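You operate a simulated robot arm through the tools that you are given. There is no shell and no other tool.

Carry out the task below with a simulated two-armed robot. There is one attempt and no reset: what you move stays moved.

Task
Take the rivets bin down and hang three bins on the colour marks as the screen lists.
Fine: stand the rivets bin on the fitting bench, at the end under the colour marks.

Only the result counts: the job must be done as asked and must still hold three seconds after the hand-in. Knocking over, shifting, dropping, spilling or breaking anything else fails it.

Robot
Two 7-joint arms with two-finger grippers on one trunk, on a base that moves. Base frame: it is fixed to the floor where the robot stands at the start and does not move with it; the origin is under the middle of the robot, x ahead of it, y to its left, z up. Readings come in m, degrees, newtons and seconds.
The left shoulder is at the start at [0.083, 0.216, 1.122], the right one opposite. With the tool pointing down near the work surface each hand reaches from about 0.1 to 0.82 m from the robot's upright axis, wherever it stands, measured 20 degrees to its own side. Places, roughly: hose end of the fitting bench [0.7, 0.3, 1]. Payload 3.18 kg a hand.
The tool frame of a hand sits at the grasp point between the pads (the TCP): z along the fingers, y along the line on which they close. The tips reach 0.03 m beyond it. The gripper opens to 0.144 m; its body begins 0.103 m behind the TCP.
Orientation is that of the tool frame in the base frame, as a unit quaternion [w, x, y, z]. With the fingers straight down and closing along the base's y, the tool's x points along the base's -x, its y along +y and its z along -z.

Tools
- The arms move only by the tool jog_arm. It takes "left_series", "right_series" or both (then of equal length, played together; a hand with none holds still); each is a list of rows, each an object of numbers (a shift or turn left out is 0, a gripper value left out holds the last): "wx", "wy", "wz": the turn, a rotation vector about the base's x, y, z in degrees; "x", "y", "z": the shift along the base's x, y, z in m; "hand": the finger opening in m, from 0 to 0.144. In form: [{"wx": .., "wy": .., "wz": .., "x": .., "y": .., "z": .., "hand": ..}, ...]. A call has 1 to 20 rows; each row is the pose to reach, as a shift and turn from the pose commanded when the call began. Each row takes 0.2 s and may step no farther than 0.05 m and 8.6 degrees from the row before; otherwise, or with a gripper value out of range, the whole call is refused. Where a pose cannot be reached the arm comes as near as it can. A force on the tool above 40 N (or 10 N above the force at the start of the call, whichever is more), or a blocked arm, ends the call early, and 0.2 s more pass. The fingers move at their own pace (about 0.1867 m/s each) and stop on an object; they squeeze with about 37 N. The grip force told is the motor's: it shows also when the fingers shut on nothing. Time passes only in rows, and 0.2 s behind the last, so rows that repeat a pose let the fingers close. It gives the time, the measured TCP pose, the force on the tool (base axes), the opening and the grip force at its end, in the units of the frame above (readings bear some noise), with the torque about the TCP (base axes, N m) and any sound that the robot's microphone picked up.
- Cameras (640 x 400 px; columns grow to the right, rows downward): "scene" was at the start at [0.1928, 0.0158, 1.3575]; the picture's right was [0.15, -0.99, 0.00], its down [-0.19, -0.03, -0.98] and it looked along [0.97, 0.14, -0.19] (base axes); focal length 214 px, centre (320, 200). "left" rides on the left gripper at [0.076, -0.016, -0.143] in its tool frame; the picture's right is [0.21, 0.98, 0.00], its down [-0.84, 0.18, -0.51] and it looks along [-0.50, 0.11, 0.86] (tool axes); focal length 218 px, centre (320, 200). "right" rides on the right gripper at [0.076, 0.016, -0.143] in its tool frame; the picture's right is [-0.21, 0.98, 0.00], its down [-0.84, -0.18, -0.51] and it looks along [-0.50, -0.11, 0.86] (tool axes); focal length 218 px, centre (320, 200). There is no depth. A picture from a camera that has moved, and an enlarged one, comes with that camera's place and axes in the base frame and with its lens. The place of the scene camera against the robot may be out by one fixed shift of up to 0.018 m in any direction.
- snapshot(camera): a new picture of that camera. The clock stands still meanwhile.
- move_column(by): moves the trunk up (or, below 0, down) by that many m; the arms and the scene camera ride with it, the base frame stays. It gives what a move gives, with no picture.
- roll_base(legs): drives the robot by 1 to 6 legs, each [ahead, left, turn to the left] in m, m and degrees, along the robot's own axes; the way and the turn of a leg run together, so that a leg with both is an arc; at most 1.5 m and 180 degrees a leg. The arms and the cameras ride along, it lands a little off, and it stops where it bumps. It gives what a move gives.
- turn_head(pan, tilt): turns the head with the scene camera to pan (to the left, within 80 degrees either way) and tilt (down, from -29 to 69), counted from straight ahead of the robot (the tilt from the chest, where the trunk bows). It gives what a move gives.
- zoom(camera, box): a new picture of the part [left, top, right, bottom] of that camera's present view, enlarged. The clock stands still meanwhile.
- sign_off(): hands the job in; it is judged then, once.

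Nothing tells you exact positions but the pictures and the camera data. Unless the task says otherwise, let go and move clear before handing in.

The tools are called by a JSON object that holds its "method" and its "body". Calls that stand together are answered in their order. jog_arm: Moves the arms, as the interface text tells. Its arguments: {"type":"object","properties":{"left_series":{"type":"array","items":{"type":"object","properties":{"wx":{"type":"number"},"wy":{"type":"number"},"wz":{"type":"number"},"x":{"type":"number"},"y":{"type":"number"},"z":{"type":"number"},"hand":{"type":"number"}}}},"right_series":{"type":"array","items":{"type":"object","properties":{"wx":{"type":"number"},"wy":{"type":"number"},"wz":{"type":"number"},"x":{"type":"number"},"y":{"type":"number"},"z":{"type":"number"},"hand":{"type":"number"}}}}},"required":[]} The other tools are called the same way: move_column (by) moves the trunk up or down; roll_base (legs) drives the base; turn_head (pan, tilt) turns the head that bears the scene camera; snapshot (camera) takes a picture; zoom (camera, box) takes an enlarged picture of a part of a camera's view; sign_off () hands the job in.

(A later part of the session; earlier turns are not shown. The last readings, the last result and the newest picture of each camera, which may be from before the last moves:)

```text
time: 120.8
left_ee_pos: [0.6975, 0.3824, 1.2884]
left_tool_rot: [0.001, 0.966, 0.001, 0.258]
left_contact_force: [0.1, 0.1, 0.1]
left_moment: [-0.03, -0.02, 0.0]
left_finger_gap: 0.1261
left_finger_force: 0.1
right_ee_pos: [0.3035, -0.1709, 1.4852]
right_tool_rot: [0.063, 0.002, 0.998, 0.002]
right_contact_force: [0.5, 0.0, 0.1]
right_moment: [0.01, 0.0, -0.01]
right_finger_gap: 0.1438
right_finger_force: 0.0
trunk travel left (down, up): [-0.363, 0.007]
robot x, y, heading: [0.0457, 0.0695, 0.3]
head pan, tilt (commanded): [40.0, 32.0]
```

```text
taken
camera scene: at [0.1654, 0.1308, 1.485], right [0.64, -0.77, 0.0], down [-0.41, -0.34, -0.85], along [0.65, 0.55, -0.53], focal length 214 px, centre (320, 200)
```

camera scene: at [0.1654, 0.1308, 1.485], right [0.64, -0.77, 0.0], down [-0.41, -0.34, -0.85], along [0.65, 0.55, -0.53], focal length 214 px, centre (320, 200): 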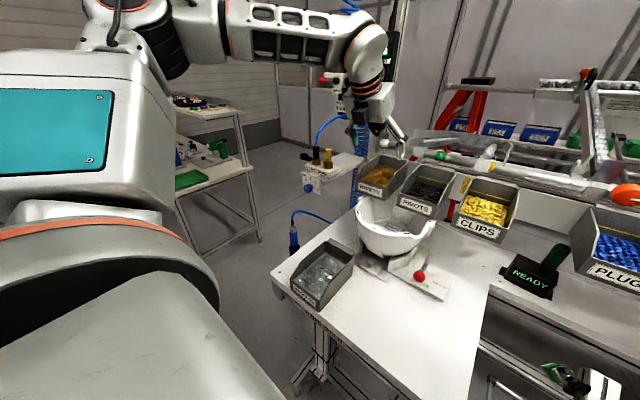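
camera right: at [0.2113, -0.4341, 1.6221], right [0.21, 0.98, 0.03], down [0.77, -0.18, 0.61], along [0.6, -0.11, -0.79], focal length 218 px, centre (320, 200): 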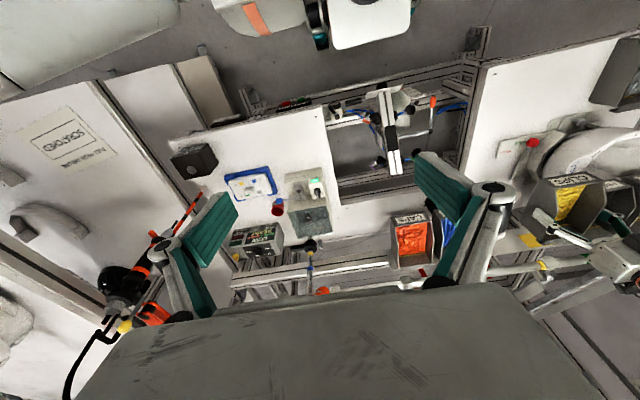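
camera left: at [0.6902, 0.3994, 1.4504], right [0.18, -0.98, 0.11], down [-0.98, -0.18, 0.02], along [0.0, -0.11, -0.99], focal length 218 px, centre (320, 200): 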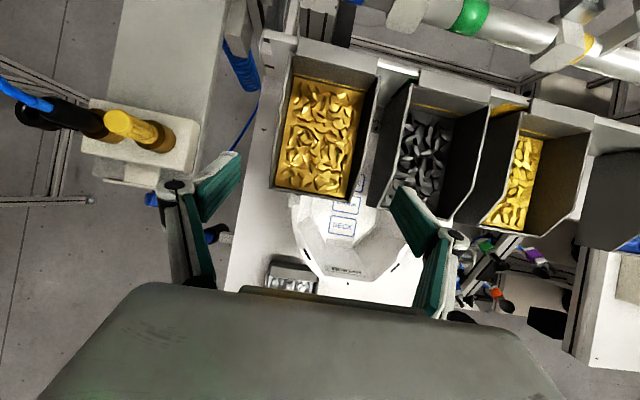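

Rivets centre y≈0.383 with its right wall at 0.331; the pivots' left wall is at about 0.298. I narrow the opening to 118 mm and move over the rivets bin.

{"method": "jog_arm", "body": {"left_series": [{"hand": 0.118, "y": 0.002}, {"x": 0.035, "y": 0.002}, {"x": 0.06, "y": 0.002}, {"x": 0.075, "y": 0.002}, {"x": 0.075, "y": 0.002}]}}

{"method": "jog_arm", "body": {"left_series": [{"z": -0.02}, {"z": -0.04}, {"z": -0.05}, {"z": -0.05}]}}

{"method": "snapshot", "body": {"camera": "left"}}

{"method": "zoom", "body": {"camera": "left", "box": [160, 90, 480, 290]}}

```text
time: 122.0
left_ee_pos: [0.7723, 0.3839, 1.2895]
left_tool_rot: [0.002, 0.966, 0.001, 0.259]
left_contact_force: [0.1, -0.2, -0.9]
left_moment: [-0.02, -0.01, -0.02]
left_finger_gap: 0.1182
left_finger_force: 0.1
right_ee_pos: [0.3028, -0.1701, 1.4856]
right_tool_rot: [0.063, 0.001, 0.998, 0.002]
right_contact_force: [-0.2, 0.1, 0.5]
right_moment: [-0.03, 0.02, 0.02]
right_finger_gap: 0.144
right_finger_force: 0.0
trunk travel left (down, up): [-0.363, 0.007]
robot x, y, heading: [0.0476, 0.0721, 0.1]
head pan, tilt (commanded): [40.0, 32.0]
```

```text
time: 123.0
left_ee_pos: [0.7724, 0.3844, 1.2393]
left_tool_rot: [0.001, 0.966, 0.001, 0.259]
left_contact_force: [-0.6, -0.9, 0.5]
left_moment: [0.02, -0.02, 0.02]
left_finger_gap: 0.1177
left_finger_force: 0.0
right_ee_pos: [0.3032, -0.1713, 1.4859]
right_tool_rot: [0.062, 0.002, 0.998, 0.002]
right_contact_force: [0.8, -0.1, -0.4]
right_moment: [-0.03, -0.01, -0.01]
right_finger_gap: 0.1438
right_finger_force: 0.0
trunk travel left (down, up): [-0.363, 0.007]
robot x, y, heading: [0.0528, 0.0683, 0.2]
head pan, tilt (commanded): [40.0, 32.0]
```

```text
taken
camera left: at [0.7652, 0.4012, 1.4007], right [0.18, -0.98, 0.11], down [-0.98, -0.18, 0.02], along [0.0, -0.11, -0.99], focal length 218 px, centre (320, 200)
```

left: 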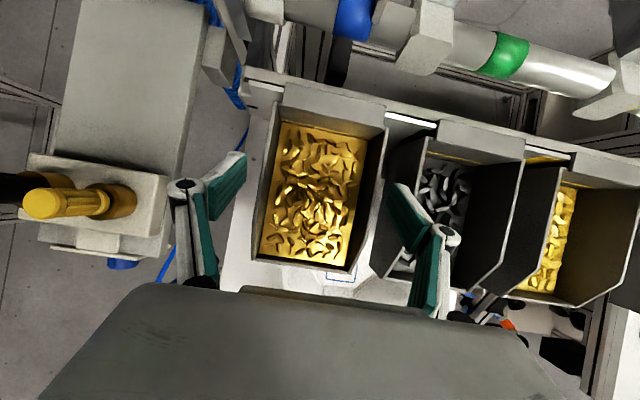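

```text
2.00 times, centred on (320, 190) of left
camera zoom: at [0.7652, 0.4012, 1.4007], right [0.18, -0.98, 0.11], down [-0.98, -0.18, 0.02], along [0.0, -0.11, -0.99], focal length 436 px, centre (320, 220)
```

zoom: 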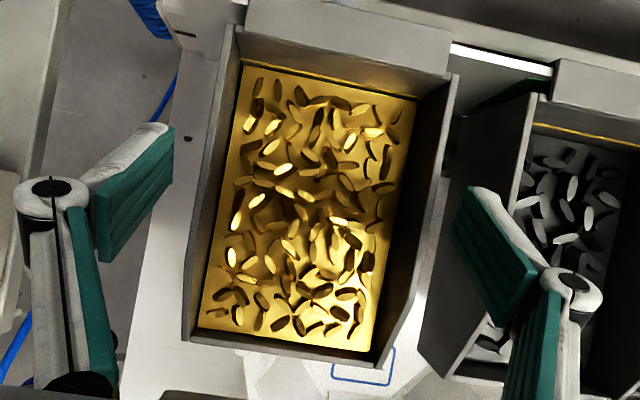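

The right finger looks very close to the pivots' left wall. I zoom there before going lower.

{"method": "zoom", "body": {"camera": "left", "box": [360, 120, 480, 195]}}

{"method": "zoom", "body": {"camera": "left", "box": [360, 180, 520, 280]}}

```text
5.33 times, centred on (420, 158) of left
camera zoom: at [0.7652, 0.4012, 1.4007], right [0.18, -0.98, 0.11], down [-0.98, -0.18, 0.02], along [0.0, -0.11, -0.99], focal length 1164 px, centre (-213, 427)
```

zoom: 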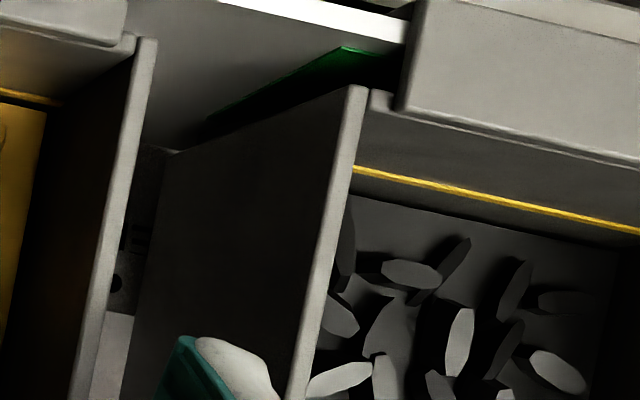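

```text
4.00 times, centred on (440, 230) of left
camera zoom: at [0.7652, 0.4012, 1.4007], right [0.18, -0.98, 0.11], down [-0.98, -0.18, 0.02], along [0.0, -0.11, -0.99], focal length 873 px, centre (-160, 80)
```

zoom: 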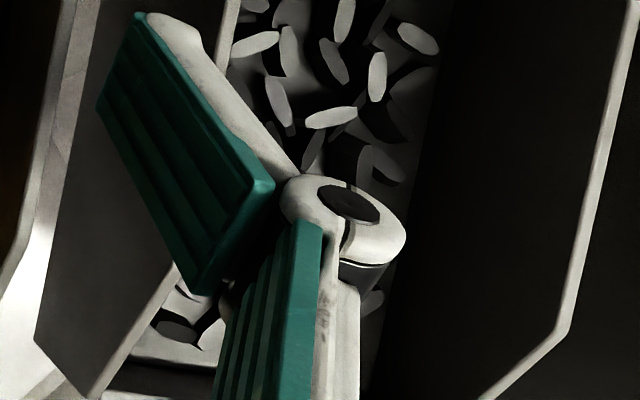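

The pivots' wall is at y≈0.298 and the widest knuckle would pass at about 0.295, so I narrow to 114 mm, shift 1 mm left, and grip a bit higher (TCP z≈1.205).

{"method": "jog_arm", "body": {"left_series": [{"hand": 0.114, "y": 0.001}, {"hand": 0.114, "y": 0.001, "z": -0.01}, {"hand": 0.114, "y": 0.001, "z": -0.02}, {"hand": 0.114, "y": 0.001, "z": -0.03}, {"hand": 0.114, "y": 0.001, "z": -0.034}, {"hand": 0.114, "y": 0.001, "z": -0.034}]}}

{"method": "snapshot", "body": {"camera": "left"}}

```text
time: 124.4
left_ee_pos: [0.7721, 0.386, 1.2047]
left_tool_rot: [0.001, 0.966, 0.0, 0.259]
left_contact_force: [0.2, -0.7, 0.5]
left_moment: [0.02, -0.01, -0.01]
left_finger_gap: 0.114
left_finger_force: 0.1
right_ee_pos: [0.3034, -0.1707, 1.4865]
right_tool_rot: [0.063, 0.002, 0.998, 0.001]
right_contact_force: [0.6, -0.4, 0.1]
right_moment: [0.0, 0.0, 0.0]
right_finger_gap: 0.1437
right_finger_force: 0.1
trunk travel left (down, up): [-0.363, 0.007]
robot x, y, heading: [0.0444, 0.0687, 0.3]
head pan, tilt (commanded): [40.0, 32.0]
```

```text
taken
camera left: at [0.7653, 0.4021, 1.3662], right [0.18, -0.98, 0.11], down [-0.98, -0.18, 0.02], along [0.0, -0.11, -0.99], focal length 218 px, centre (320, 200)
```

left: 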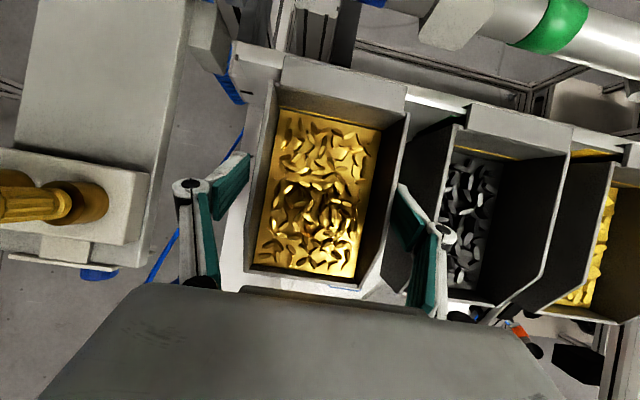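

Fingers straddle the rivets bin with no contact. I close the grip.

{"method": "jog_arm", "body": {"left_series": [{"hand": 0.108}, {"hand": 0.1}, {"hand": 0.08}, {"hand": 0.06}, {"hand": 0.06}, {"hand": 0.06}]}}

{"method": "jog_arm", "body": {"left_series": [{"z": 0.006}, {"z": 0.014}, {"z": 0.022}, {"z": 0.03}, {"z": 0.036}, {"z": 0.036}]}}

{"method": "snapshot", "body": {"camera": "left"}}

```text
time: 125.8
left_ee_pos: [0.7728, 0.384, 1.2058]
left_tool_rot: [0.001, 0.966, 0.0, 0.259]
left_contact_force: [-0.6, -5.4, 1.3]
left_moment: [-0.24, 0.09, -0.48]
left_finger_gap: 0.1041
left_finger_force: 36.9
right_ee_pos: [0.3019, -0.1702, 1.485]
right_tool_rot: [0.062, 0.002, 0.998, 0.002]
right_contact_force: [0.2, 0.1, 0.1]
right_moment: [-0.01, -0.01, 0.0]
right_finger_gap: 0.1441
right_finger_force: 0.1
trunk travel left (down, up): [-0.363, 0.007]
robot x, y, heading: [0.0456, 0.0695, 0.1]
head pan, tilt (commanded): [40.0, 32.0]
```

```text
time: 127.2
left_ee_pos: [0.7727, 0.3844, 1.2413]
left_tool_rot: [0.001, 0.966, 0.001, 0.259]
left_contact_force: [-2.7, -0.1, -2.4]
left_moment: [0.01, 0.23, -0.14]
left_finger_gap: 0.1043
left_finger_force: 36.4
right_ee_pos: [0.3031, -0.1701, 1.4854]
right_tool_rot: [0.063, 0.002, 0.998, 0.003]
right_contact_force: [1.0, -0.2, 0.0]
right_moment: [-0.01, 0.01, 0.0]
right_finger_gap: 0.1442
right_finger_force: 0.0
trunk travel left (down, up): [-0.363, 0.007]
robot x, y, heading: [0.0446, 0.0698, 0.3]
head pan, tilt (commanded): [40.0, 32.0]
```

```text
taken
camera left: at [0.7651, 0.4021, 1.4021], right [0.18, -0.98, 0.11], down [-0.98, -0.18, 0.02], along [0.0, -0.11, -0.99], focal length 218 px, centre (320, 200)
```

left: 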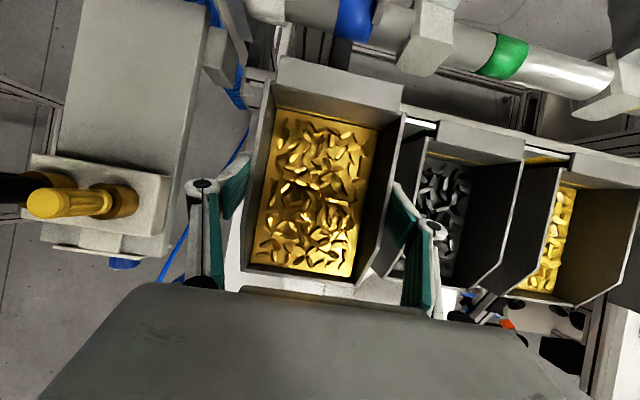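

The rivets bin is off its mark and held. I lift a touch more, pull it straight back from the rail, then drive back and right to its bench place.

{"method": "jog_arm", "body": {"left_series": [{"z": 0.01}, {"x": -0.03, "z": 0.01}, {"x": -0.07, "z": 0.01}, {"x": -0.11, "z": 0.01}, {"x": -0.15, "z": 0.01}, {"x": -0.17, "z": 0.01}, {"x": -0.17, "z": 0.01}]}}

{"method": "snapshot", "body": {"camera": "left"}}

{"method": "snapshot", "body": {"camera": "scene"}}

```text
time: 128.8
left_ee_pos: [0.6027, 0.3862, 1.2505]
left_tool_rot: [0.001, 0.966, 0.0, 0.259]
left_contact_force: [0.7, 0.4, -2.5]
left_moment: [-0.02, 0.04, 0.03]
left_finger_gap: 0.1044
left_finger_force: 37.2
right_ee_pos: [0.3047, -0.1697, 1.4863]
right_tool_rot: [0.062, 0.001, 0.998, 0.001]
right_contact_force: [0.2, 0.1, 0.7]
right_moment: [0.01, 0.02, -0.02]
right_finger_gap: 0.144
right_finger_force: 0.1
trunk travel left (down, up): [-0.363, 0.007]
robot x, y, heading: [0.0447, 0.0722, 0.3]
head pan, tilt (commanded): [40.0, 32.0]
```

```text
taken
camera left: at [0.5962, 0.4027, 1.4123], right [0.18, -0.98, 0.11], down [-0.98, -0.18, 0.02], along [0.0, -0.11, -0.99], focal length 218 px, centre (320, 200)
```

left: 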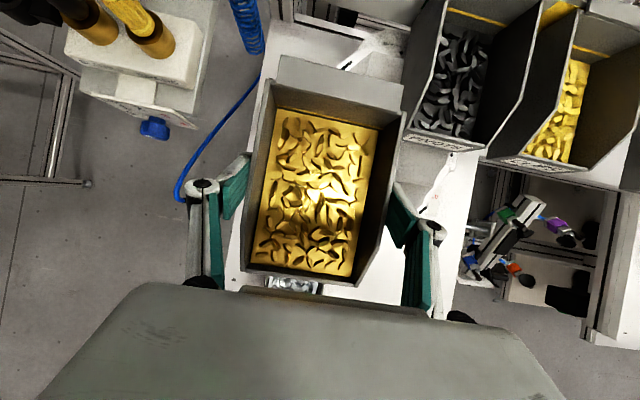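

```text
taken
camera scene: at [0.1657, 0.131, 1.4849], right [0.64, -0.77, 0.0], down [-0.41, -0.34, -0.85], along [0.65, 0.55, -0.53], focal length 214 px, centre (320, 200)
```

scene: 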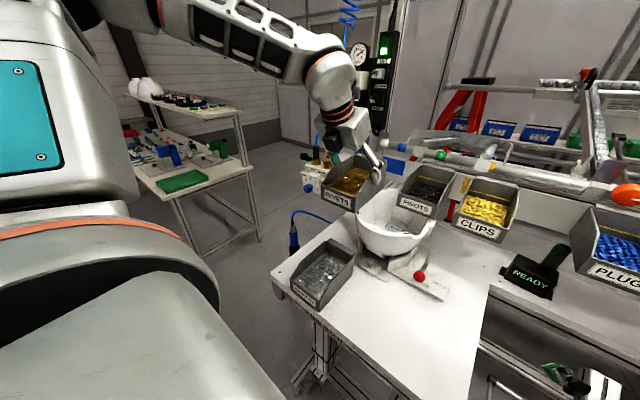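

Rivets bin is clear. I drive back and to the right so its bench spot (about x 0.49, y 0.155) is comfortably in reach.

{"method": "roll_base", "body": {"legs": [[-0.09, 0.0, 0.0], [0.0, -0.21, 0.0]]}}

{"method": "move_column", "body": {"by": -0.14}}

{"method": "snapshot", "body": {"camera": "left"}}

{"method": "snapshot", "body": {"camera": "scene"}}

```text
time: 132.0
left_ee_pos: [0.5131, 0.1774, 1.2514]
left_tool_rot: [0.001, 0.966, 0.001, 0.259]
left_contact_force: [0.5, 0.5, -0.5]
left_moment: [-0.01, 0.01, 0.0]
left_finger_gap: 0.1043
left_finger_force: 36.6
right_ee_pos: [0.2153, -0.3788, 1.486]
right_tool_rot: [0.063, 0.0, 0.998, 0.001]
right_contact_force: [0.0, 0.2, -0.8]
right_moment: [0.02, -0.01, -0.03]
right_finger_gap: 0.1439
right_finger_force: 0.0
trunk travel left (down, up): [-0.363, 0.007]
robot x, y, heading: [-0.041, -0.1371, 0.2]
head pan, tilt (commanded): [40.0, 32.0]
```

```text
time: 133.6
left_ee_pos: [0.5125, 0.1772, 1.1119]
left_tool_rot: [0.001, 0.966, 0.001, 0.26]
left_contact_force: [-0.2, -0.4, -2.1]
left_moment: [0.01, 0.05, -0.03]
left_finger_gap: 0.1044
left_finger_force: 36.8
right_ee_pos: [0.2138, -0.3781, 1.3449]
right_tool_rot: [0.064, 0.0, 0.998, 0.002]
right_contact_force: [-0.4, 0.4, -0.2]
right_moment: [0.01, -0.01, -0.02]
right_finger_gap: 0.1436
right_finger_force: 0.1
trunk travel left (down, up): [-0.223, 0.147]
robot x, y, heading: [-0.04, -0.1371, 0.1]
head pan, tilt (commanded): [40.0, 32.0]
```

```text
taken
camera left: at [0.5052, 0.1953, 1.2735], right [0.18, -0.98, 0.11], down [-0.98, -0.18, 0.02], along [0.0, -0.11, -0.99], focal length 218 px, centre (320, 200)
```

left: 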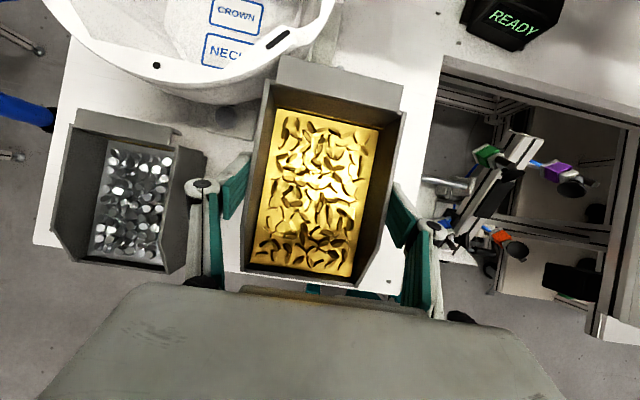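

```text
taken
camera scene: at [0.1129, -0.0772, 1.3431], right [0.65, -0.76, 0.0], down [-0.4, -0.34, -0.85], along [0.65, 0.55, -0.53], focal length 214 px, centre (320, 200)
```

scene: 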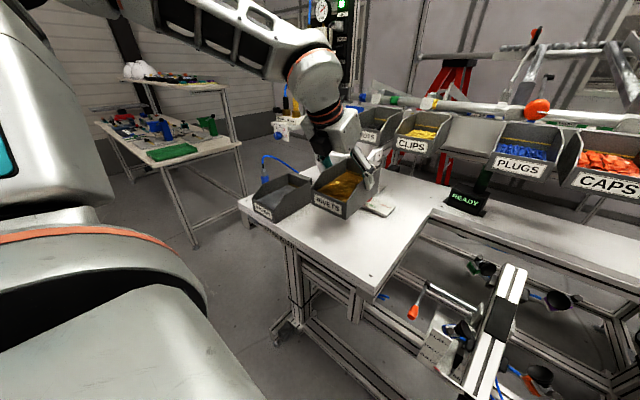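

I shift to the final spot and lower until the bin rests on the bench.

{"method": "jog_arm", "body": {"left_series": [{"x": -0.015, "y": -0.015}, {"x": -0.026, "y": -0.025}, {"x": -0.026, "y": -0.025, "z": -0.03}, {"x": -0.026, "y": -0.025, "z": -0.06}, {"x": -0.026, "y": -0.025, "z": -0.08}, {"x": -0.026, "y": -0.025, "z": -0.084}, {"x": -0.026, "y": -0.025, "z": -0.084}]}}

{"method": "jog_arm", "body": {"left_series": [{"z": -0.002}, {"z": -0.004}, {"z": -0.004}]}}

```text
time: 135.2
left_ee_pos: [0.4876, 0.1522, 1.0278]
left_tool_rot: [0.001, 0.966, 0.001, 0.26]
left_contact_force: [2.6, 2.7, 11.5]
left_moment: [0.04, 0.82, -0.08]
left_finger_gap: 0.1043
left_finger_force: 36.7
right_ee_pos: [0.2142, -0.378, 1.3444]
right_tool_rot: [0.062, 0.001, 0.998, 0.001]
right_contact_force: [1.3, 0.3, -0.7]
right_moment: [-0.04, 0.03, -0.02]
right_finger_gap: 0.1439
right_finger_force: 0.0
trunk travel left (down, up): [-0.223, 0.147]
robot x, y, heading: [-0.0402, -0.1368, 0.4]
head pan, tilt (commanded): [40.0, 32.0]
```

```text
time: 136.0
left_ee_pos: [0.488, 0.1524, 1.0233]
left_tool_rot: [0.001, 0.965, 0.0, 0.261]
left_contact_force: [4.7, -0.9, 12.9]
left_moment: [0.1, -0.06, -0.05]
left_finger_gap: 0.1042
left_finger_force: 37.1
right_ee_pos: [0.2145, -0.3777, 1.346]
right_tool_rot: [0.063, 0.001, 0.998, 0.002]
right_contact_force: [-0.4, 0.0, -1.7]
right_moment: [-0.01, 0.01, 0.02]
right_finger_gap: 0.1438
right_finger_force: 0.0
trunk travel left (down, up): [-0.223, 0.147]
robot x, y, heading: [-0.0401, -0.1358, 0.3]
head pan, tilt (commanded): [40.0, 32.0]
```

The bin bears on the bench. I check the view, then release.

{"method": "snapshot", "body": {"camera": "left"}}

{"method": "jog_arm", "body": {"left_series": [{"hand": 0.112}, {"hand": 0.122}, {"hand": 0.13}, {"hand": 0.13}, {"hand": 0.13}]}}

{"method": "jog_arm", "body": {"left_series": [{"z": 0.03}, {"z": 0.06}, {"z": 0.09}, {"z": 0.12}, {"z": 0.12}]}}

{"method": "snapshot", "body": {"camera": "left"}}

{"method": "snapshot", "body": {"camera": "scene"}}

```text
taken
camera left: at [0.48, 0.1697, 1.1856], right [0.18, -0.98, 0.11], down [-0.98, -0.18, 0.02], along [0.0, -0.11, -0.99], focal length 218 px, centre (320, 200)
```

left: 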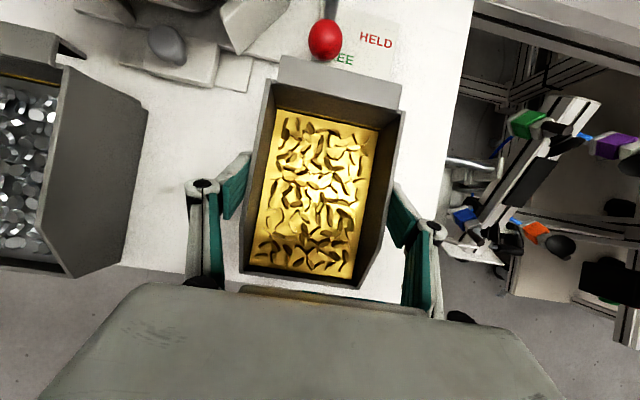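

```text
time: 137.2
left_ee_pos: [0.4871, 0.1538, 1.0233]
left_tool_rot: [0.001, 0.966, 0.001, 0.259]
left_contact_force: [0.6, 0.2, 0.1]
left_moment: [-0.02, 0.02, -0.01]
left_finger_gap: 0.1299
left_finger_force: 0.1
right_ee_pos: [0.2155, -0.3774, 1.3467]
right_tool_rot: [0.063, 0.0, 0.998, 0.001]
right_contact_force: [-0.3, 0.4, 0.8]
right_moment: [0.0, -0.01, 0.0]
right_finger_gap: 0.1441
right_finger_force: 0.0
trunk travel left (down, up): [-0.223, 0.147]
robot x, y, heading: [-0.0413, -0.1359, 0.2]
head pan, tilt (commanded): [40.0, 32.0]
```

```text
time: 138.4
left_ee_pos: [0.4884, 0.1537, 1.1423]
left_tool_rot: [0.001, 0.966, 0.001, 0.258]
left_contact_force: [0.9, -1.1, 0.2]
left_moment: [0.02, -0.01, -0.02]
left_finger_gap: 0.1301
left_finger_force: 0.0
right_ee_pos: [0.215, -0.3775, 1.3461]
right_tool_rot: [0.063, 0.0, 0.998, 0.001]
right_contact_force: [-0.1, 0.0, -0.5]
right_moment: [0.01, -0.01, -0.03]
right_finger_gap: 0.1438
right_finger_force: 0.1
trunk travel left (down, up): [-0.223, 0.147]
robot x, y, heading: [-0.0418, -0.1313, 0.4]
head pan, tilt (commanded): [40.0, 32.0]
```

```text
taken
camera left: at [0.4807, 0.1706, 1.3045], right [0.18, -0.98, 0.11], down [-0.98, -0.18, 0.02], along [0.0, -0.11, -0.99], focal length 218 px, centre (320, 200)
```

left: 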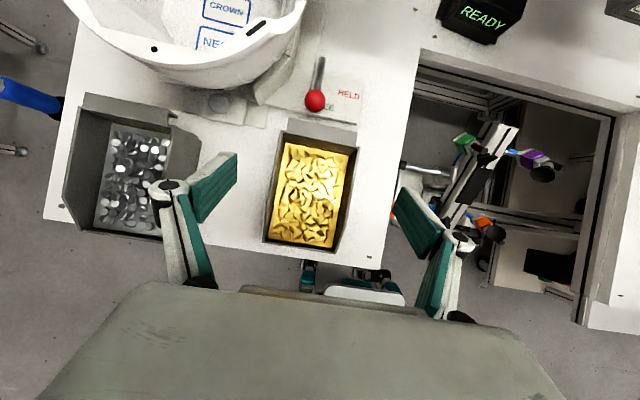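

```text
taken
camera scene: at [0.114, -0.077, 1.3427], right [0.65, -0.76, 0.0], down [-0.41, -0.34, -0.85], along [0.65, 0.55, -0.53], focal length 214 px, centre (320, 200)
```

scene: 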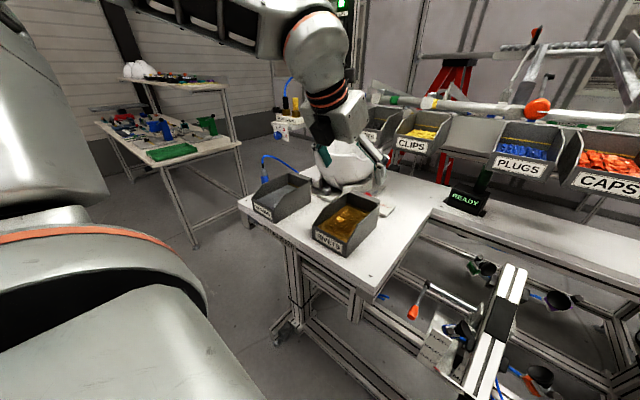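

The rivets bin stands on the bench at about (0.49, 0.153). Next are the pivots: I raise the trunk and drive back toward the rail, left of before.

{"method": "move_column", "body": {"by": 0.145}}

{"method": "roll_base", "body": {"legs": [[0.0, 0.175, 0.0], [0.088, 0.0, 0.0]]}}

{"method": "jog_arm", "body": {"left_series": [{"x": 0.03, "y": -0.02}, {"x": 0.06, "y": -0.04}, {"x": 0.09, "y": -0.06}, {"x": 0.12, "y": -0.08}, {"x": 0.12, "y": -0.08}]}}

{"method": "snapshot", "body": {"camera": "left"}}

{"method": "zoom", "body": {"camera": "left", "box": [180, 0, 480, 188]}}

```text
time: 140.2
left_ee_pos: [0.4858, 0.1529, 1.2882]
left_tool_rot: [0.002, 0.966, 0.001, 0.258]
left_contact_force: [0.4, 0.1, 0.2]
left_moment: [-0.02, 0.0, -0.01]
left_finger_gap: 0.1303
left_finger_force: 0.0
right_ee_pos: [0.2144, -0.3779, 1.4901]
right_tool_rot: [0.062, 0.0, 0.998, 0.002]
right_contact_force: [0.2, -0.3, 1.1]
right_moment: [-0.02, 0.01, 0.01]
right_finger_gap: 0.1441
right_finger_force: 0.0
trunk travel left (down, up): [-0.368, 0.002]
robot x, y, heading: [-0.0409, -0.1394, 0.5]
head pan, tilt (commanded): [40.0, 32.0]
```

```text
time: 143.0
left_ee_pos: [0.5757, 0.3265, 1.2885]
left_tool_rot: [0.002, 0.966, 0.0, 0.258]
left_contact_force: [0.3, 0.0, -0.4]
left_moment: [0.03, -0.01, 0.02]
left_finger_gap: 0.1301
left_finger_force: 0.1
right_ee_pos: [0.3015, -0.203, 1.4905]
right_tool_rot: [0.063, 0.001, 0.998, 0.001]
right_contact_force: [0.7, 0.1, 0.6]
right_moment: [-0.02, 0.03, -0.02]
right_finger_gap: 0.1441
right_finger_force: 0.1
trunk travel left (down, up): [-0.368, 0.002]
robot x, y, heading: [0.0442, 0.0408, -0.2]
head pan, tilt (commanded): [40.0, 32.0]
```

```text
time: 144.2
left_ee_pos: [0.6935, 0.2473, 1.2889]
left_tool_rot: [0.001, 0.966, 0.001, 0.26]
left_contact_force: [-0.3, -0.1, 0.8]
left_moment: [0.01, -0.08, -0.01]
left_finger_gap: 0.1301
left_finger_force: 0.1
right_ee_pos: [0.2994, -0.2032, 1.4914]
right_tool_rot: [0.064, 0.001, 0.998, 0.001]
right_contact_force: [-0.6, 1.0, 0.8]
right_moment: [0.01, -0.03, 0.0]
right_finger_gap: 0.144
right_finger_force: 0.0
trunk travel left (down, up): [-0.368, 0.002]
robot x, y, heading: [0.046, 0.0341, 0.4]
head pan, tilt (commanded): [40.0, 32.0]
```

```text
taken
camera left: at [0.6861, 0.2651, 1.4505], right [0.18, -0.98, 0.11], down [-0.98, -0.18, 0.02], along [0.0, -0.11, -0.99], focal length 218 px, centre (320, 200)
```

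left: 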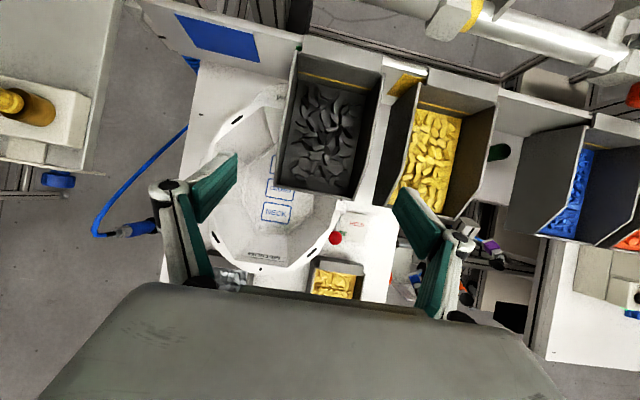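

```text
2.13 times, centred on (330, 94) of left
camera zoom: at [0.6861, 0.2651, 1.4505], right [0.18, -0.98, 0.11], down [-0.98, -0.18, 0.02], along [0.0, -0.11, -0.99], focal length 464 px, centre (299, 426)
```

zoom: 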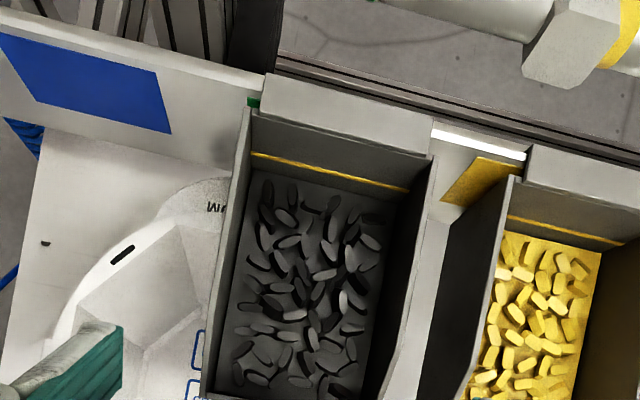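

The blue mark is now fully visible, centred at y≈0.381. Pivots are centred at y≈0.2455; I close the opening to 116 mm and move over them.

{"method": "jog_arm", "body": {"left_series": [{"hand": 0.116}, {"x": 0.035}, {"x": 0.065}, {"x": 0.079}, {"x": 0.079, "z": -0.03}, {"x": 0.079, "z": -0.05}, {"x": 0.079, "z": -0.05}]}}

{"method": "zoom", "body": {"camera": "left", "box": [160, 60, 480, 260]}}

```text
time: 145.8
left_ee_pos: [0.7331, 0.252, 1.2703]
left_tool_rot: [0.002, 0.966, 0.0, 0.258]
left_contact_force: [0.2, 0.7, -0.3]
left_moment: [0.01, 0.02, 0.0]
left_finger_gap: 0.1161
left_finger_force: 0.1
left hand out of reach, approached as far as the arm can: row 2, 3, 4, 5, 6, 7
right_ee_pos: [0.3035, -0.2025, 1.4902]
right_tool_rot: [0.062, 0.001, 0.998, 0.001]
right_contact_force: [-0.3, -0.4, 0.7]
right_moment: [0.03, 0.02, 0.02]
right_finger_gap: 0.1438
right_finger_force: 0.1
trunk travel left (down, up): [-0.368, 0.002]
robot x, y, heading: [0.0435, 0.0378, 0.0]
head pan, tilt (commanded): [40.0, 32.0]
```

```text
2.00 times, centred on (320, 160) of left
camera zoom: at [0.7263, 0.2701, 1.4319], right [0.18, -0.98, 0.11], down [-0.98, -0.18, 0.02], along [0.0, -0.11, -0.99], focal length 436 px, centre (320, 280)
```

zoom: 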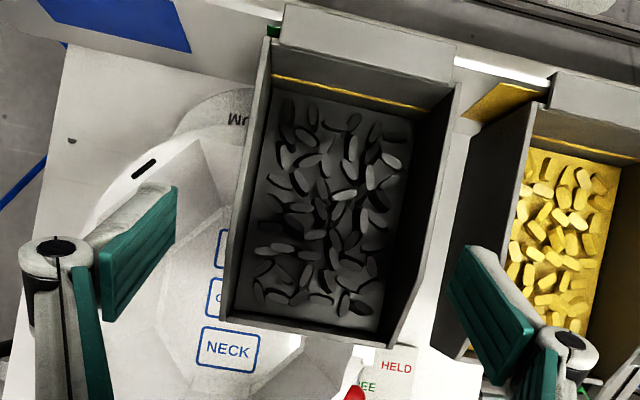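

Reach is better when the target lies about 0.3 m to the robot's left. I back off and shift the base right by 8 cm.

{"method": "jog_arm", "body": {"left_series": [{"x": -0.02, "z": 0.01}, {"x": -0.035, "z": 0.02}, {"x": -0.035, "z": 0.02}]}}

{"method": "roll_base", "body": {"legs": [[0.0, -0.08, 0.0]]}}

{"method": "jog_arm", "body": {"left_series": [{"y": 0.03}, {"y": 0.06}, {"y": 0.073}, {"x": 0.03, "y": 0.073}, {"x": 0.06, "y": 0.073}, {"x": 0.074, "y": 0.073}, {"x": 0.074, "y": 0.073}]}}

{"method": "zoom", "body": {"camera": "left", "box": [160, 60, 480, 260]}}

```text
time: 146.6
left_ee_pos: [0.6976, 0.2531, 1.2908]
left_tool_rot: [0.002, 0.966, 0.001, 0.259]
left_contact_force: [-0.1, 0.7, -0.7]
left_moment: [0.04, 0.03, 0.02]
left_finger_gap: 0.116
left_finger_force: 0.0
right_ee_pos: [0.3029, -0.2023, 1.4902]
right_tool_rot: [0.063, 0.002, 0.998, 0.002]
right_contact_force: [0.3, 0.0, -0.8]
right_moment: [-0.05, 0.01, 0.01]
right_finger_gap: 0.1439
right_finger_force: 0.0
trunk travel left (down, up): [-0.368, 0.002]
robot x, y, heading: [0.0463, 0.035, 0.2]
head pan, tilt (commanded): [40.0, 32.0]
```

```text
time: 148.0
left_ee_pos: [0.6974, 0.1738, 1.2909]
left_tool_rot: [0.001, 0.966, 0.002, 0.259]
left_contact_force: [0.5, -0.4, 0.3]
left_moment: [0.01, 0.03, -0.01]
left_finger_gap: 0.1159
left_finger_force: 0.1
right_ee_pos: [0.3013, -0.2839, 1.4909]
right_tool_rot: [0.062, 0.002, 0.998, 0.001]
right_contact_force: [0.4, 0.3, -0.4]
right_moment: [-0.02, -0.02, -0.04]
right_finger_gap: 0.1442
right_finger_force: 0.0
trunk travel left (down, up): [-0.368, 0.002]
robot x, y, heading: [0.0464, -0.0394, -0.0]
head pan, tilt (commanded): [40.0, 32.0]
```

```text
time: 149.6
left_ee_pos: [0.7716, 0.2471, 1.2907]
left_tool_rot: [0.001, 0.966, 0.002, 0.259]
left_contact_force: [0.3, -0.7, -0.5]
left_moment: [0.02, 0.01, -0.02]
left_finger_gap: 0.1159
left_finger_force: 0.1
right_ee_pos: [0.3008, -0.2826, 1.4901]
right_tool_rot: [0.063, 0.002, 0.998, 0.002]
right_contact_force: [0.2, -0.7, 0.3]
right_moment: [0.03, 0.05, -0.01]
right_finger_gap: 0.1439
right_finger_force: 0.0
trunk travel left (down, up): [-0.368, 0.002]
robot x, y, heading: [0.048, -0.0433, 0.3]
head pan, tilt (commanded): [40.0, 32.0]
```

```text
2.00 times, centred on (320, 160) of left
camera zoom: at [0.7641, 0.2643, 1.4526], right [0.18, -0.98, 0.11], down [-0.98, -0.18, 0.02], along [0.0, -0.11, -0.99], focal length 436 px, centre (320, 280)
```

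zoom: 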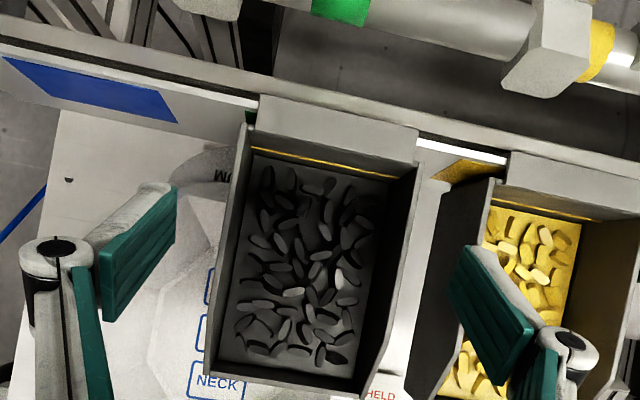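

Alignment is good. I lower around the pivots bin, checking force.

{"method": "jog_arm", "body": {"left_series": [{"z": -0.03}, {"z": -0.055}, {"z": -0.07}, {"z": -0.08}, {"z": -0.087}, {"z": -0.087}]}}

{"method": "snapshot", "body": {"camera": "left"}}

```text
time: 151.0
left_ee_pos: [0.7709, 0.2449, 1.2044]
left_tool_rot: [0.002, 0.966, 0.001, 0.259]
left_contact_force: [0.4, -0.7, 0.8]
left_moment: [0.0, 0.02, -0.03]
left_finger_gap: 0.1159
left_finger_force: 0.1
right_ee_pos: [0.3021, -0.2825, 1.491]
right_tool_rot: [0.063, 0.002, 0.998, 0.002]
right_contact_force: [-0.4, 0.0, -0.5]
right_moment: [-0.02, -0.05, 0.02]
right_finger_gap: 0.144
right_finger_force: 0.0
trunk travel left (down, up): [-0.368, 0.002]
robot x, y, heading: [0.0465, -0.0432, 0.2]
head pan, tilt (commanded): [40.0, 32.0]
```

```text
taken
camera left: at [0.7645, 0.2639, 1.3656], right [0.18, -0.98, 0.11], down [-0.98, -0.18, 0.02], along [0.0, -0.11, -0.99], focal length 218 px, centre (320, 200)
```

left: 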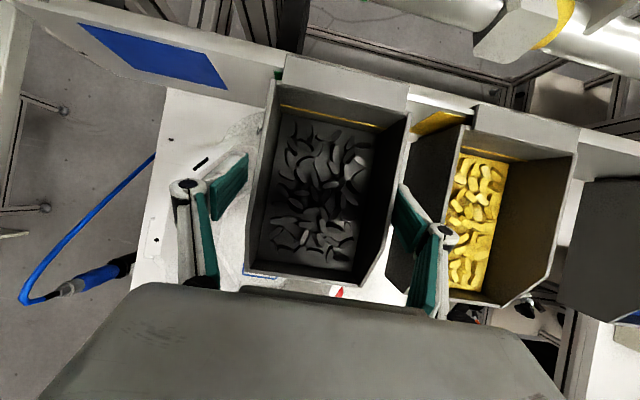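

No contact so far; I close on the pivots bin and lift it off the rail.

{"method": "jog_arm", "body": {"left_series": [{"hand": 0.108}, {"hand": 0.1}, {"hand": 0.08}, {"hand": 0.06}, {"hand": 0.06}, {"hand": 0.06}]}}

{"method": "jog_arm", "body": {"left_series": [{"z": 0.008}, {"z": 0.018}, {"z": 0.028}, {"z": 0.038}, {"z": 0.046}, {"z": 0.046}]}}

{"method": "zoom", "body": {"camera": "left", "box": [160, 0, 480, 200]}}

```text
time: 152.4
left_ee_pos: [0.7706, 0.2459, 1.2044]
left_tool_rot: [0.002, 0.966, 0.001, 0.259]
left_contact_force: [-1.2, -4.5, 2.2]
left_moment: [-0.24, -0.04, -0.48]
left_finger_gap: 0.1043
left_finger_force: 37.0
right_ee_pos: [0.3016, -0.2834, 1.4902]
right_tool_rot: [0.062, 0.002, 0.998, 0.001]
right_contact_force: [-0.5, 0.9, 1.3]
right_moment: [0.01, 0.0, -0.01]
right_finger_gap: 0.144
right_finger_force: 0.1
trunk travel left (down, up): [-0.368, 0.002]
robot x, y, heading: [0.0437, -0.0428, 0.1]
head pan, tilt (commanded): [40.0, 32.0]
```

```text
time: 153.8
left_ee_pos: [0.7711, 0.2469, 1.2504]
left_tool_rot: [0.001, 0.966, 0.001, 0.259]
left_contact_force: [-1.3, 0.2, -2.2]
left_moment: [0.02, 0.07, -0.03]
left_finger_gap: 0.1046
left_finger_force: 36.7
right_ee_pos: [0.3015, -0.2833, 1.4899]
right_tool_rot: [0.063, 0.001, 0.998, 0.001]
right_contact_force: [-0.2, 0.7, 0.2]
right_moment: [0.01, 0.01, 0.0]
right_finger_gap: 0.1436
right_finger_force: 0.0
trunk travel left (down, up): [-0.368, 0.002]
robot x, y, heading: [0.0464, -0.0415, -0.0]
head pan, tilt (commanded): [40.0, 32.0]
```

```text
2.00 times, centred on (320, 100) of left
camera zoom: at [0.7644, 0.2642, 1.4115], right [0.18, -0.98, 0.11], down [-0.98, -0.18, 0.02], along [0.0, -0.11, -0.99], focal length 436 px, centre (320, 400)
```

zoom: 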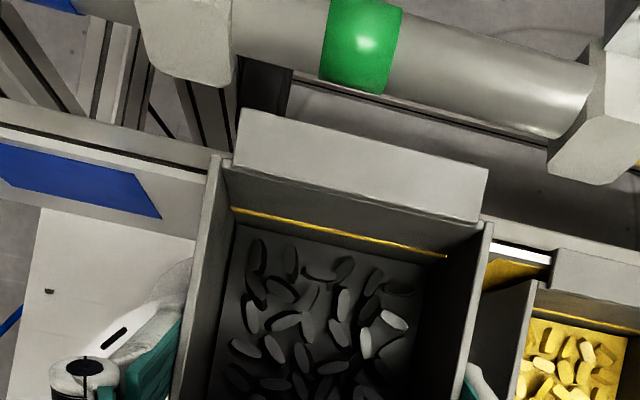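

Pivots bin is lifted off. I draw it back slightly, drive left 11 cm, and line it up with the blue mark.

{"method": "jog_arm", "body": {"left_series": [{"x": -0.02}, {"x": -0.04}, {"x": -0.04}]}}

{"method": "roll_base", "body": {"legs": [[0.0, 0.11, 0.0]]}}

{"method": "snapshot", "body": {"camera": "left"}}

{"method": "zoom", "body": {"camera": "left", "box": [160, 0, 480, 200]}}

```text
time: 154.6
left_ee_pos: [0.7307, 0.2473, 1.2492]
left_tool_rot: [0.0, 0.966, 0.002, 0.259]
left_contact_force: [-0.8, 0.1, -1.9]
left_moment: [0.0, 0.02, -0.02]
left_finger_gap: 0.1042
left_finger_force: 36.8
right_ee_pos: [0.3034, -0.2819, 1.4896]
right_tool_rot: [0.061, 0.002, 0.998, 0.002]
right_contact_force: [-0.4, 0.1, 0.0]
right_moment: [0.02, 0.02, -0.02]
right_finger_gap: 0.1439
right_finger_force: 0.0
trunk travel left (down, up): [-0.368, 0.002]
robot x, y, heading: [0.046, -0.0381, -0.0]
head pan, tilt (commanded): [40.0, 32.0]
```

```text
time: 156.2
left_ee_pos: [0.7295, 0.3567, 1.2503]
left_tool_rot: [0.001, 0.966, 0.001, 0.258]
left_contact_force: [0.9, 0.0, -1.8]
left_moment: [-0.04, 0.03, -0.01]
left_finger_gap: 0.1046
left_finger_force: 36.9
right_ee_pos: [0.3026, -0.172, 1.4902]
right_tool_rot: [0.062, 0.0, 0.998, 0.002]
right_contact_force: [-0.8, 0.8, 1.1]
right_moment: [-0.02, 0.0, -0.01]
right_finger_gap: 0.1441
right_finger_force: 0.1
trunk travel left (down, up): [-0.368, 0.002]
robot x, y, heading: [0.0473, 0.067, 0.4]
head pan, tilt (commanded): [40.0, 32.0]
```

```text
taken
camera left: at [0.7237, 0.3744, 1.4113], right [0.18, -0.98, 0.11], down [-0.98, -0.18, 0.02], along [0.0, -0.11, -0.99], focal length 218 px, centre (320, 200)
```

left: 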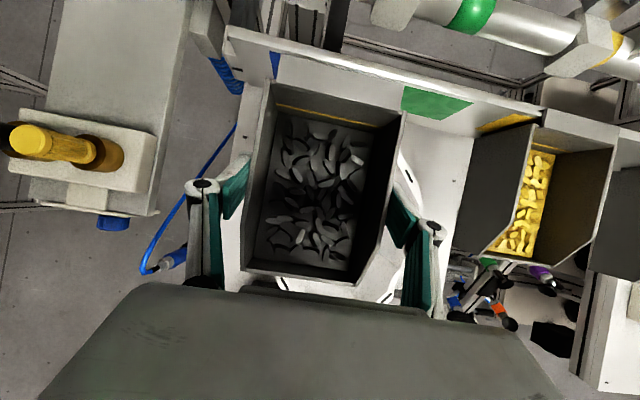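

```text
2.00 times, centred on (320, 100) of left
camera zoom: at [0.7237, 0.3744, 1.4113], right [0.18, -0.98, 0.11], down [-0.98, -0.18, 0.02], along [0.0, -0.11, -0.99], focal length 436 px, centre (320, 400)
```

zoom: 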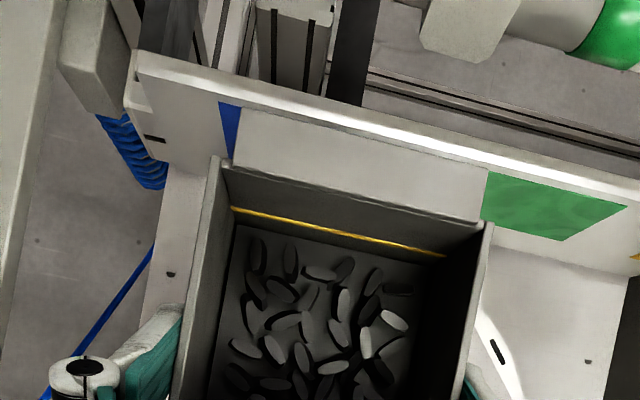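

The green mark is visible too (centre y≈0.255), blue centre y≈0.382. I shift to y=0.382 and forward to the hanging x.

{"method": "jog_arm", "body": {"left_series": [{"y": 0.0125}, {"y": 0.0253}, {"x": 0.02, "y": 0.0253}, {"x": 0.034, "y": 0.0253}, {"x": 0.0411, "y": 0.0253}, {"x": 0.0411, "y": 0.0253}]}}

{"method": "zoom", "body": {"camera": "left", "box": [160, 0, 480, 200]}}

```text
time: 157.6
left_ee_pos: [0.7718, 0.3815, 1.2497]
left_tool_rot: [0.001, 0.966, 0.002, 0.258]
left_contact_force: [-3.1, 0.2, -2.1]
left_moment: [0.02, 0.28, -0.14]
left_finger_gap: 0.1044
left_finger_force: 36.8
right_ee_pos: [0.3025, -0.173, 1.49]
right_tool_rot: [0.062, 0.001, 0.998, 0.002]
right_contact_force: [0.8, -0.4, 0.3]
right_moment: [0.0, -0.02, 0.0]
right_finger_gap: 0.144
right_finger_force: 0.0
trunk travel left (down, up): [-0.368, 0.002]
robot x, y, heading: [0.0413, 0.0681, 0.4]
head pan, tilt (commanded): [40.0, 32.0]
```

```text
2.00 times, centred on (320, 100) of left
camera zoom: at [0.7645, 0.3996, 1.4106], right [0.18, -0.98, 0.11], down [-0.98, -0.18, 0.02], along [0.0, -0.11, -0.99], focal length 436 px, centre (320, 400)
```

zoom: 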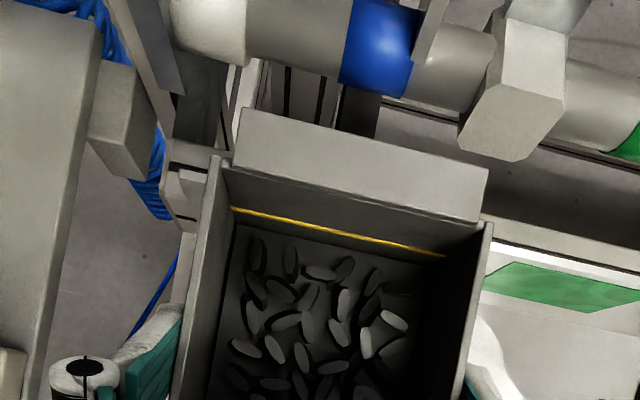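

Light contact with the panel again. I ease back a millimetre and lower until it seats.

{"method": "jog_arm", "body": {"left_series": [{"x": -0.001, "z": -0.01}, {"x": -0.001, "z": -0.02}, {"x": -0.001, "z": -0.03}, {"x": -0.001, "z": -0.036}, {"x": -0.001, "z": -0.036}]}}

{"method": "jog_arm", "body": {"left_series": [{"z": -0.003}, {"z": -0.006}, {"z": -0.006}]}}

{"method": "jog_arm", "body": {"left_series": [{"z": -0.002}, {"z": -0.004}, {"z": -0.004}]}}

{"method": "zoom", "body": {"camera": "left", "box": [160, 0, 480, 200]}}

```text
time: 158.8
left_ee_pos: [0.7712, 0.3825, 1.2141]
left_tool_rot: [0.002, 0.966, 0.002, 0.259]
left_contact_force: [2.1, 0.4, -1.3]
left_moment: [0.04, -0.05, -0.12]
left_finger_gap: 0.1045
left_finger_force: 36.6
right_ee_pos: [0.3024, -0.172, 1.4919]
right_tool_rot: [0.063, 0.001, 0.998, 0.002]
right_contact_force: [-0.7, 0.9, 1.3]
right_moment: [0.0, -0.02, 0.01]
right_finger_gap: 0.1439
right_finger_force: 0.0
trunk travel left (down, up): [-0.368, 0.002]
robot x, y, heading: [0.0485, 0.0686, 0.1]
head pan, tilt (commanded): [40.0, 32.0]
```

```text
time: 159.6
left_ee_pos: [0.7711, 0.3818, 1.2085]
left_tool_rot: [0.001, 0.966, 0.001, 0.259]
left_contact_force: [3.0, 0.0, -0.4]
left_moment: [0.04, -0.12, -0.18]
left_finger_gap: 0.1043
left_finger_force: 37.1
right_ee_pos: [0.3012, -0.1727, 1.49]
right_tool_rot: [0.062, 0.001, 0.998, 0.002]
right_contact_force: [0.0, 0.2, -0.3]
right_moment: [-0.02, 0.0, 0.01]
right_finger_gap: 0.1438
right_finger_force: 0.2
trunk travel left (down, up): [-0.368, 0.002]
robot x, y, heading: [0.0451, 0.0682, 0.1]
head pan, tilt (commanded): [40.0, 32.0]
```

```text
time: 160.4
left_ee_pos: [0.7709, 0.3818, 1.2055]
left_tool_rot: [0.001, 0.966, 0.002, 0.26]
left_contact_force: [6.1, 1.9, 10.6]
left_moment: [0.0, 0.21, -0.69]
left_finger_gap: 0.1044
left_finger_force: 37.2
right_ee_pos: [0.3008, -0.1728, 1.4906]
right_tool_rot: [0.062, 0.002, 0.998, 0.001]
right_contact_force: [-0.5, -0.2, 0.6]
right_moment: [-0.02, -0.01, 0.03]
right_finger_gap: 0.1441
right_finger_force: 0.0
trunk travel left (down, up): [-0.368, 0.002]
robot x, y, heading: [0.0433, 0.0616, 0.2]
head pan, tilt (commanded): [40.0, 32.0]
```

```text
2.00 times, centred on (320, 100) of left
camera zoom: at [0.7635, 0.3994, 1.3676], right [0.18, -0.98, 0.11], down [-0.98, -0.18, 0.01], along [0.01, -0.11, -0.99], focal length 436 px, centre (320, 400)
```

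zoom: 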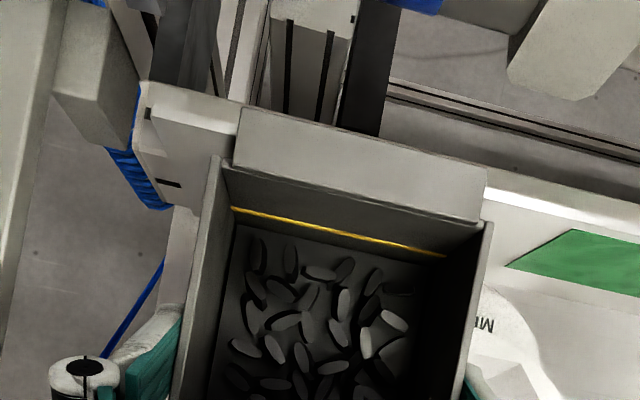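

The pivots bin is seated on blue (11 N upward at the same height it came off). I release and lift clear.

{"method": "jog_arm", "body": {"left_series": [{"hand": 0.11}, {"hand": 0.12}, {"hand": 0.128}, {"hand": 0.128}, {"hand": 0.128}]}}

{"method": "jog_arm", "body": {"left_series": [{"z": 0.03}, {"z": 0.06}, {"z": 0.085}, {"x": -0.04, "z": 0.085}, {"x": -0.08, "z": 0.085}, {"x": -0.08, "z": 0.085}]}}

{"method": "snapshot", "body": {"camera": "left"}}

{"method": "zoom", "body": {"camera": "left", "box": [200, 0, 400, 125]}}

```text
time: 161.6
left_ee_pos: [0.7713, 0.3823, 1.2042]
left_tool_rot: [0.001, 0.966, 0.001, 0.258]
left_contact_force: [-0.3, 0.0, 0.5]
left_moment: [0.02, 0.0, 0.0]
left_finger_gap: 0.1282
left_finger_force: 0.1
right_ee_pos: [0.3016, -0.1735, 1.4907]
right_tool_rot: [0.062, 0.002, 0.998, 0.001]
right_contact_force: [0.4, 0.7, -0.2]
right_moment: [0.03, -0.01, 0.0]
right_finger_gap: 0.1438
right_finger_force: 0.1
trunk travel left (down, up): [-0.368, 0.002]
robot x, y, heading: [0.0433, 0.0629, 0.0]
head pan, tilt (commanded): [40.0, 32.0]
```

```text
time: 163.0
left_ee_pos: [0.691, 0.3827, 1.2902]
left_tool_rot: [0.001, 0.966, 0.001, 0.259]
left_contact_force: [0.6, 0.0, 0.1]
left_moment: [0.01, 0.03, -0.01]
left_finger_gap: 0.128
left_finger_force: 0.1
right_ee_pos: [0.3026, -0.1732, 1.489]
right_tool_rot: [0.062, 0.001, 0.998, 0.001]
right_contact_force: [0.1, -0.8, 0.9]
right_moment: [0.02, 0.06, 0.01]
right_finger_gap: 0.1438
right_finger_force: 0.1
trunk travel left (down, up): [-0.368, 0.002]
robot x, y, heading: [0.0428, 0.0691, 0.1]
head pan, tilt (commanded): [40.0, 32.0]
```

```text
taken
camera left: at [0.6843, 0.4004, 1.4504], right [0.18, -0.98, 0.11], down [-0.98, -0.18, 0.02], along [0.0, -0.11, -0.99], focal length 218 px, centre (320, 200)
```

left: 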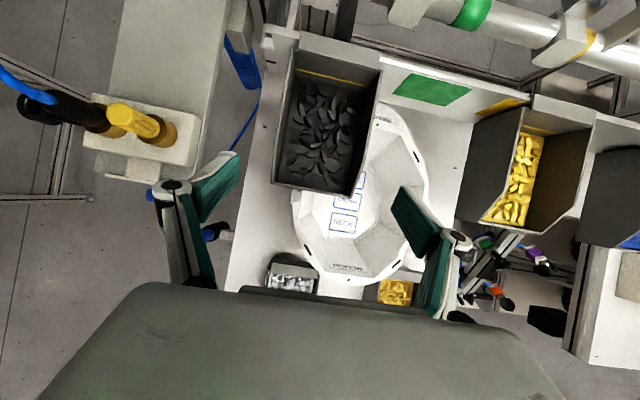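

```text
3.20 times, centred on (300, 62) of left
camera zoom: at [0.6843, 0.4004, 1.4504], right [0.18, -0.98, 0.11], down [-0.98, -0.18, 0.02], along [0.0, -0.11, -0.99], focal length 698 px, centre (384, 640)
```

zoom: 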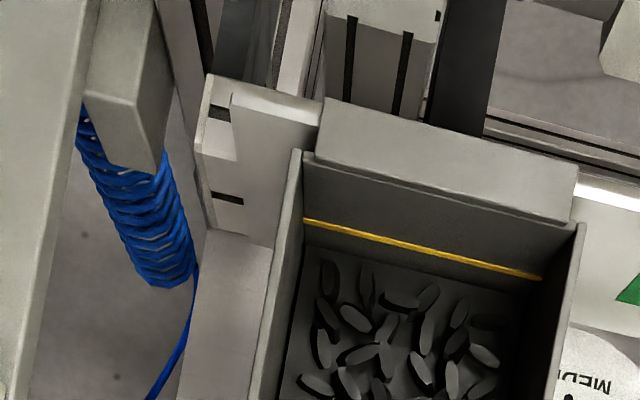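

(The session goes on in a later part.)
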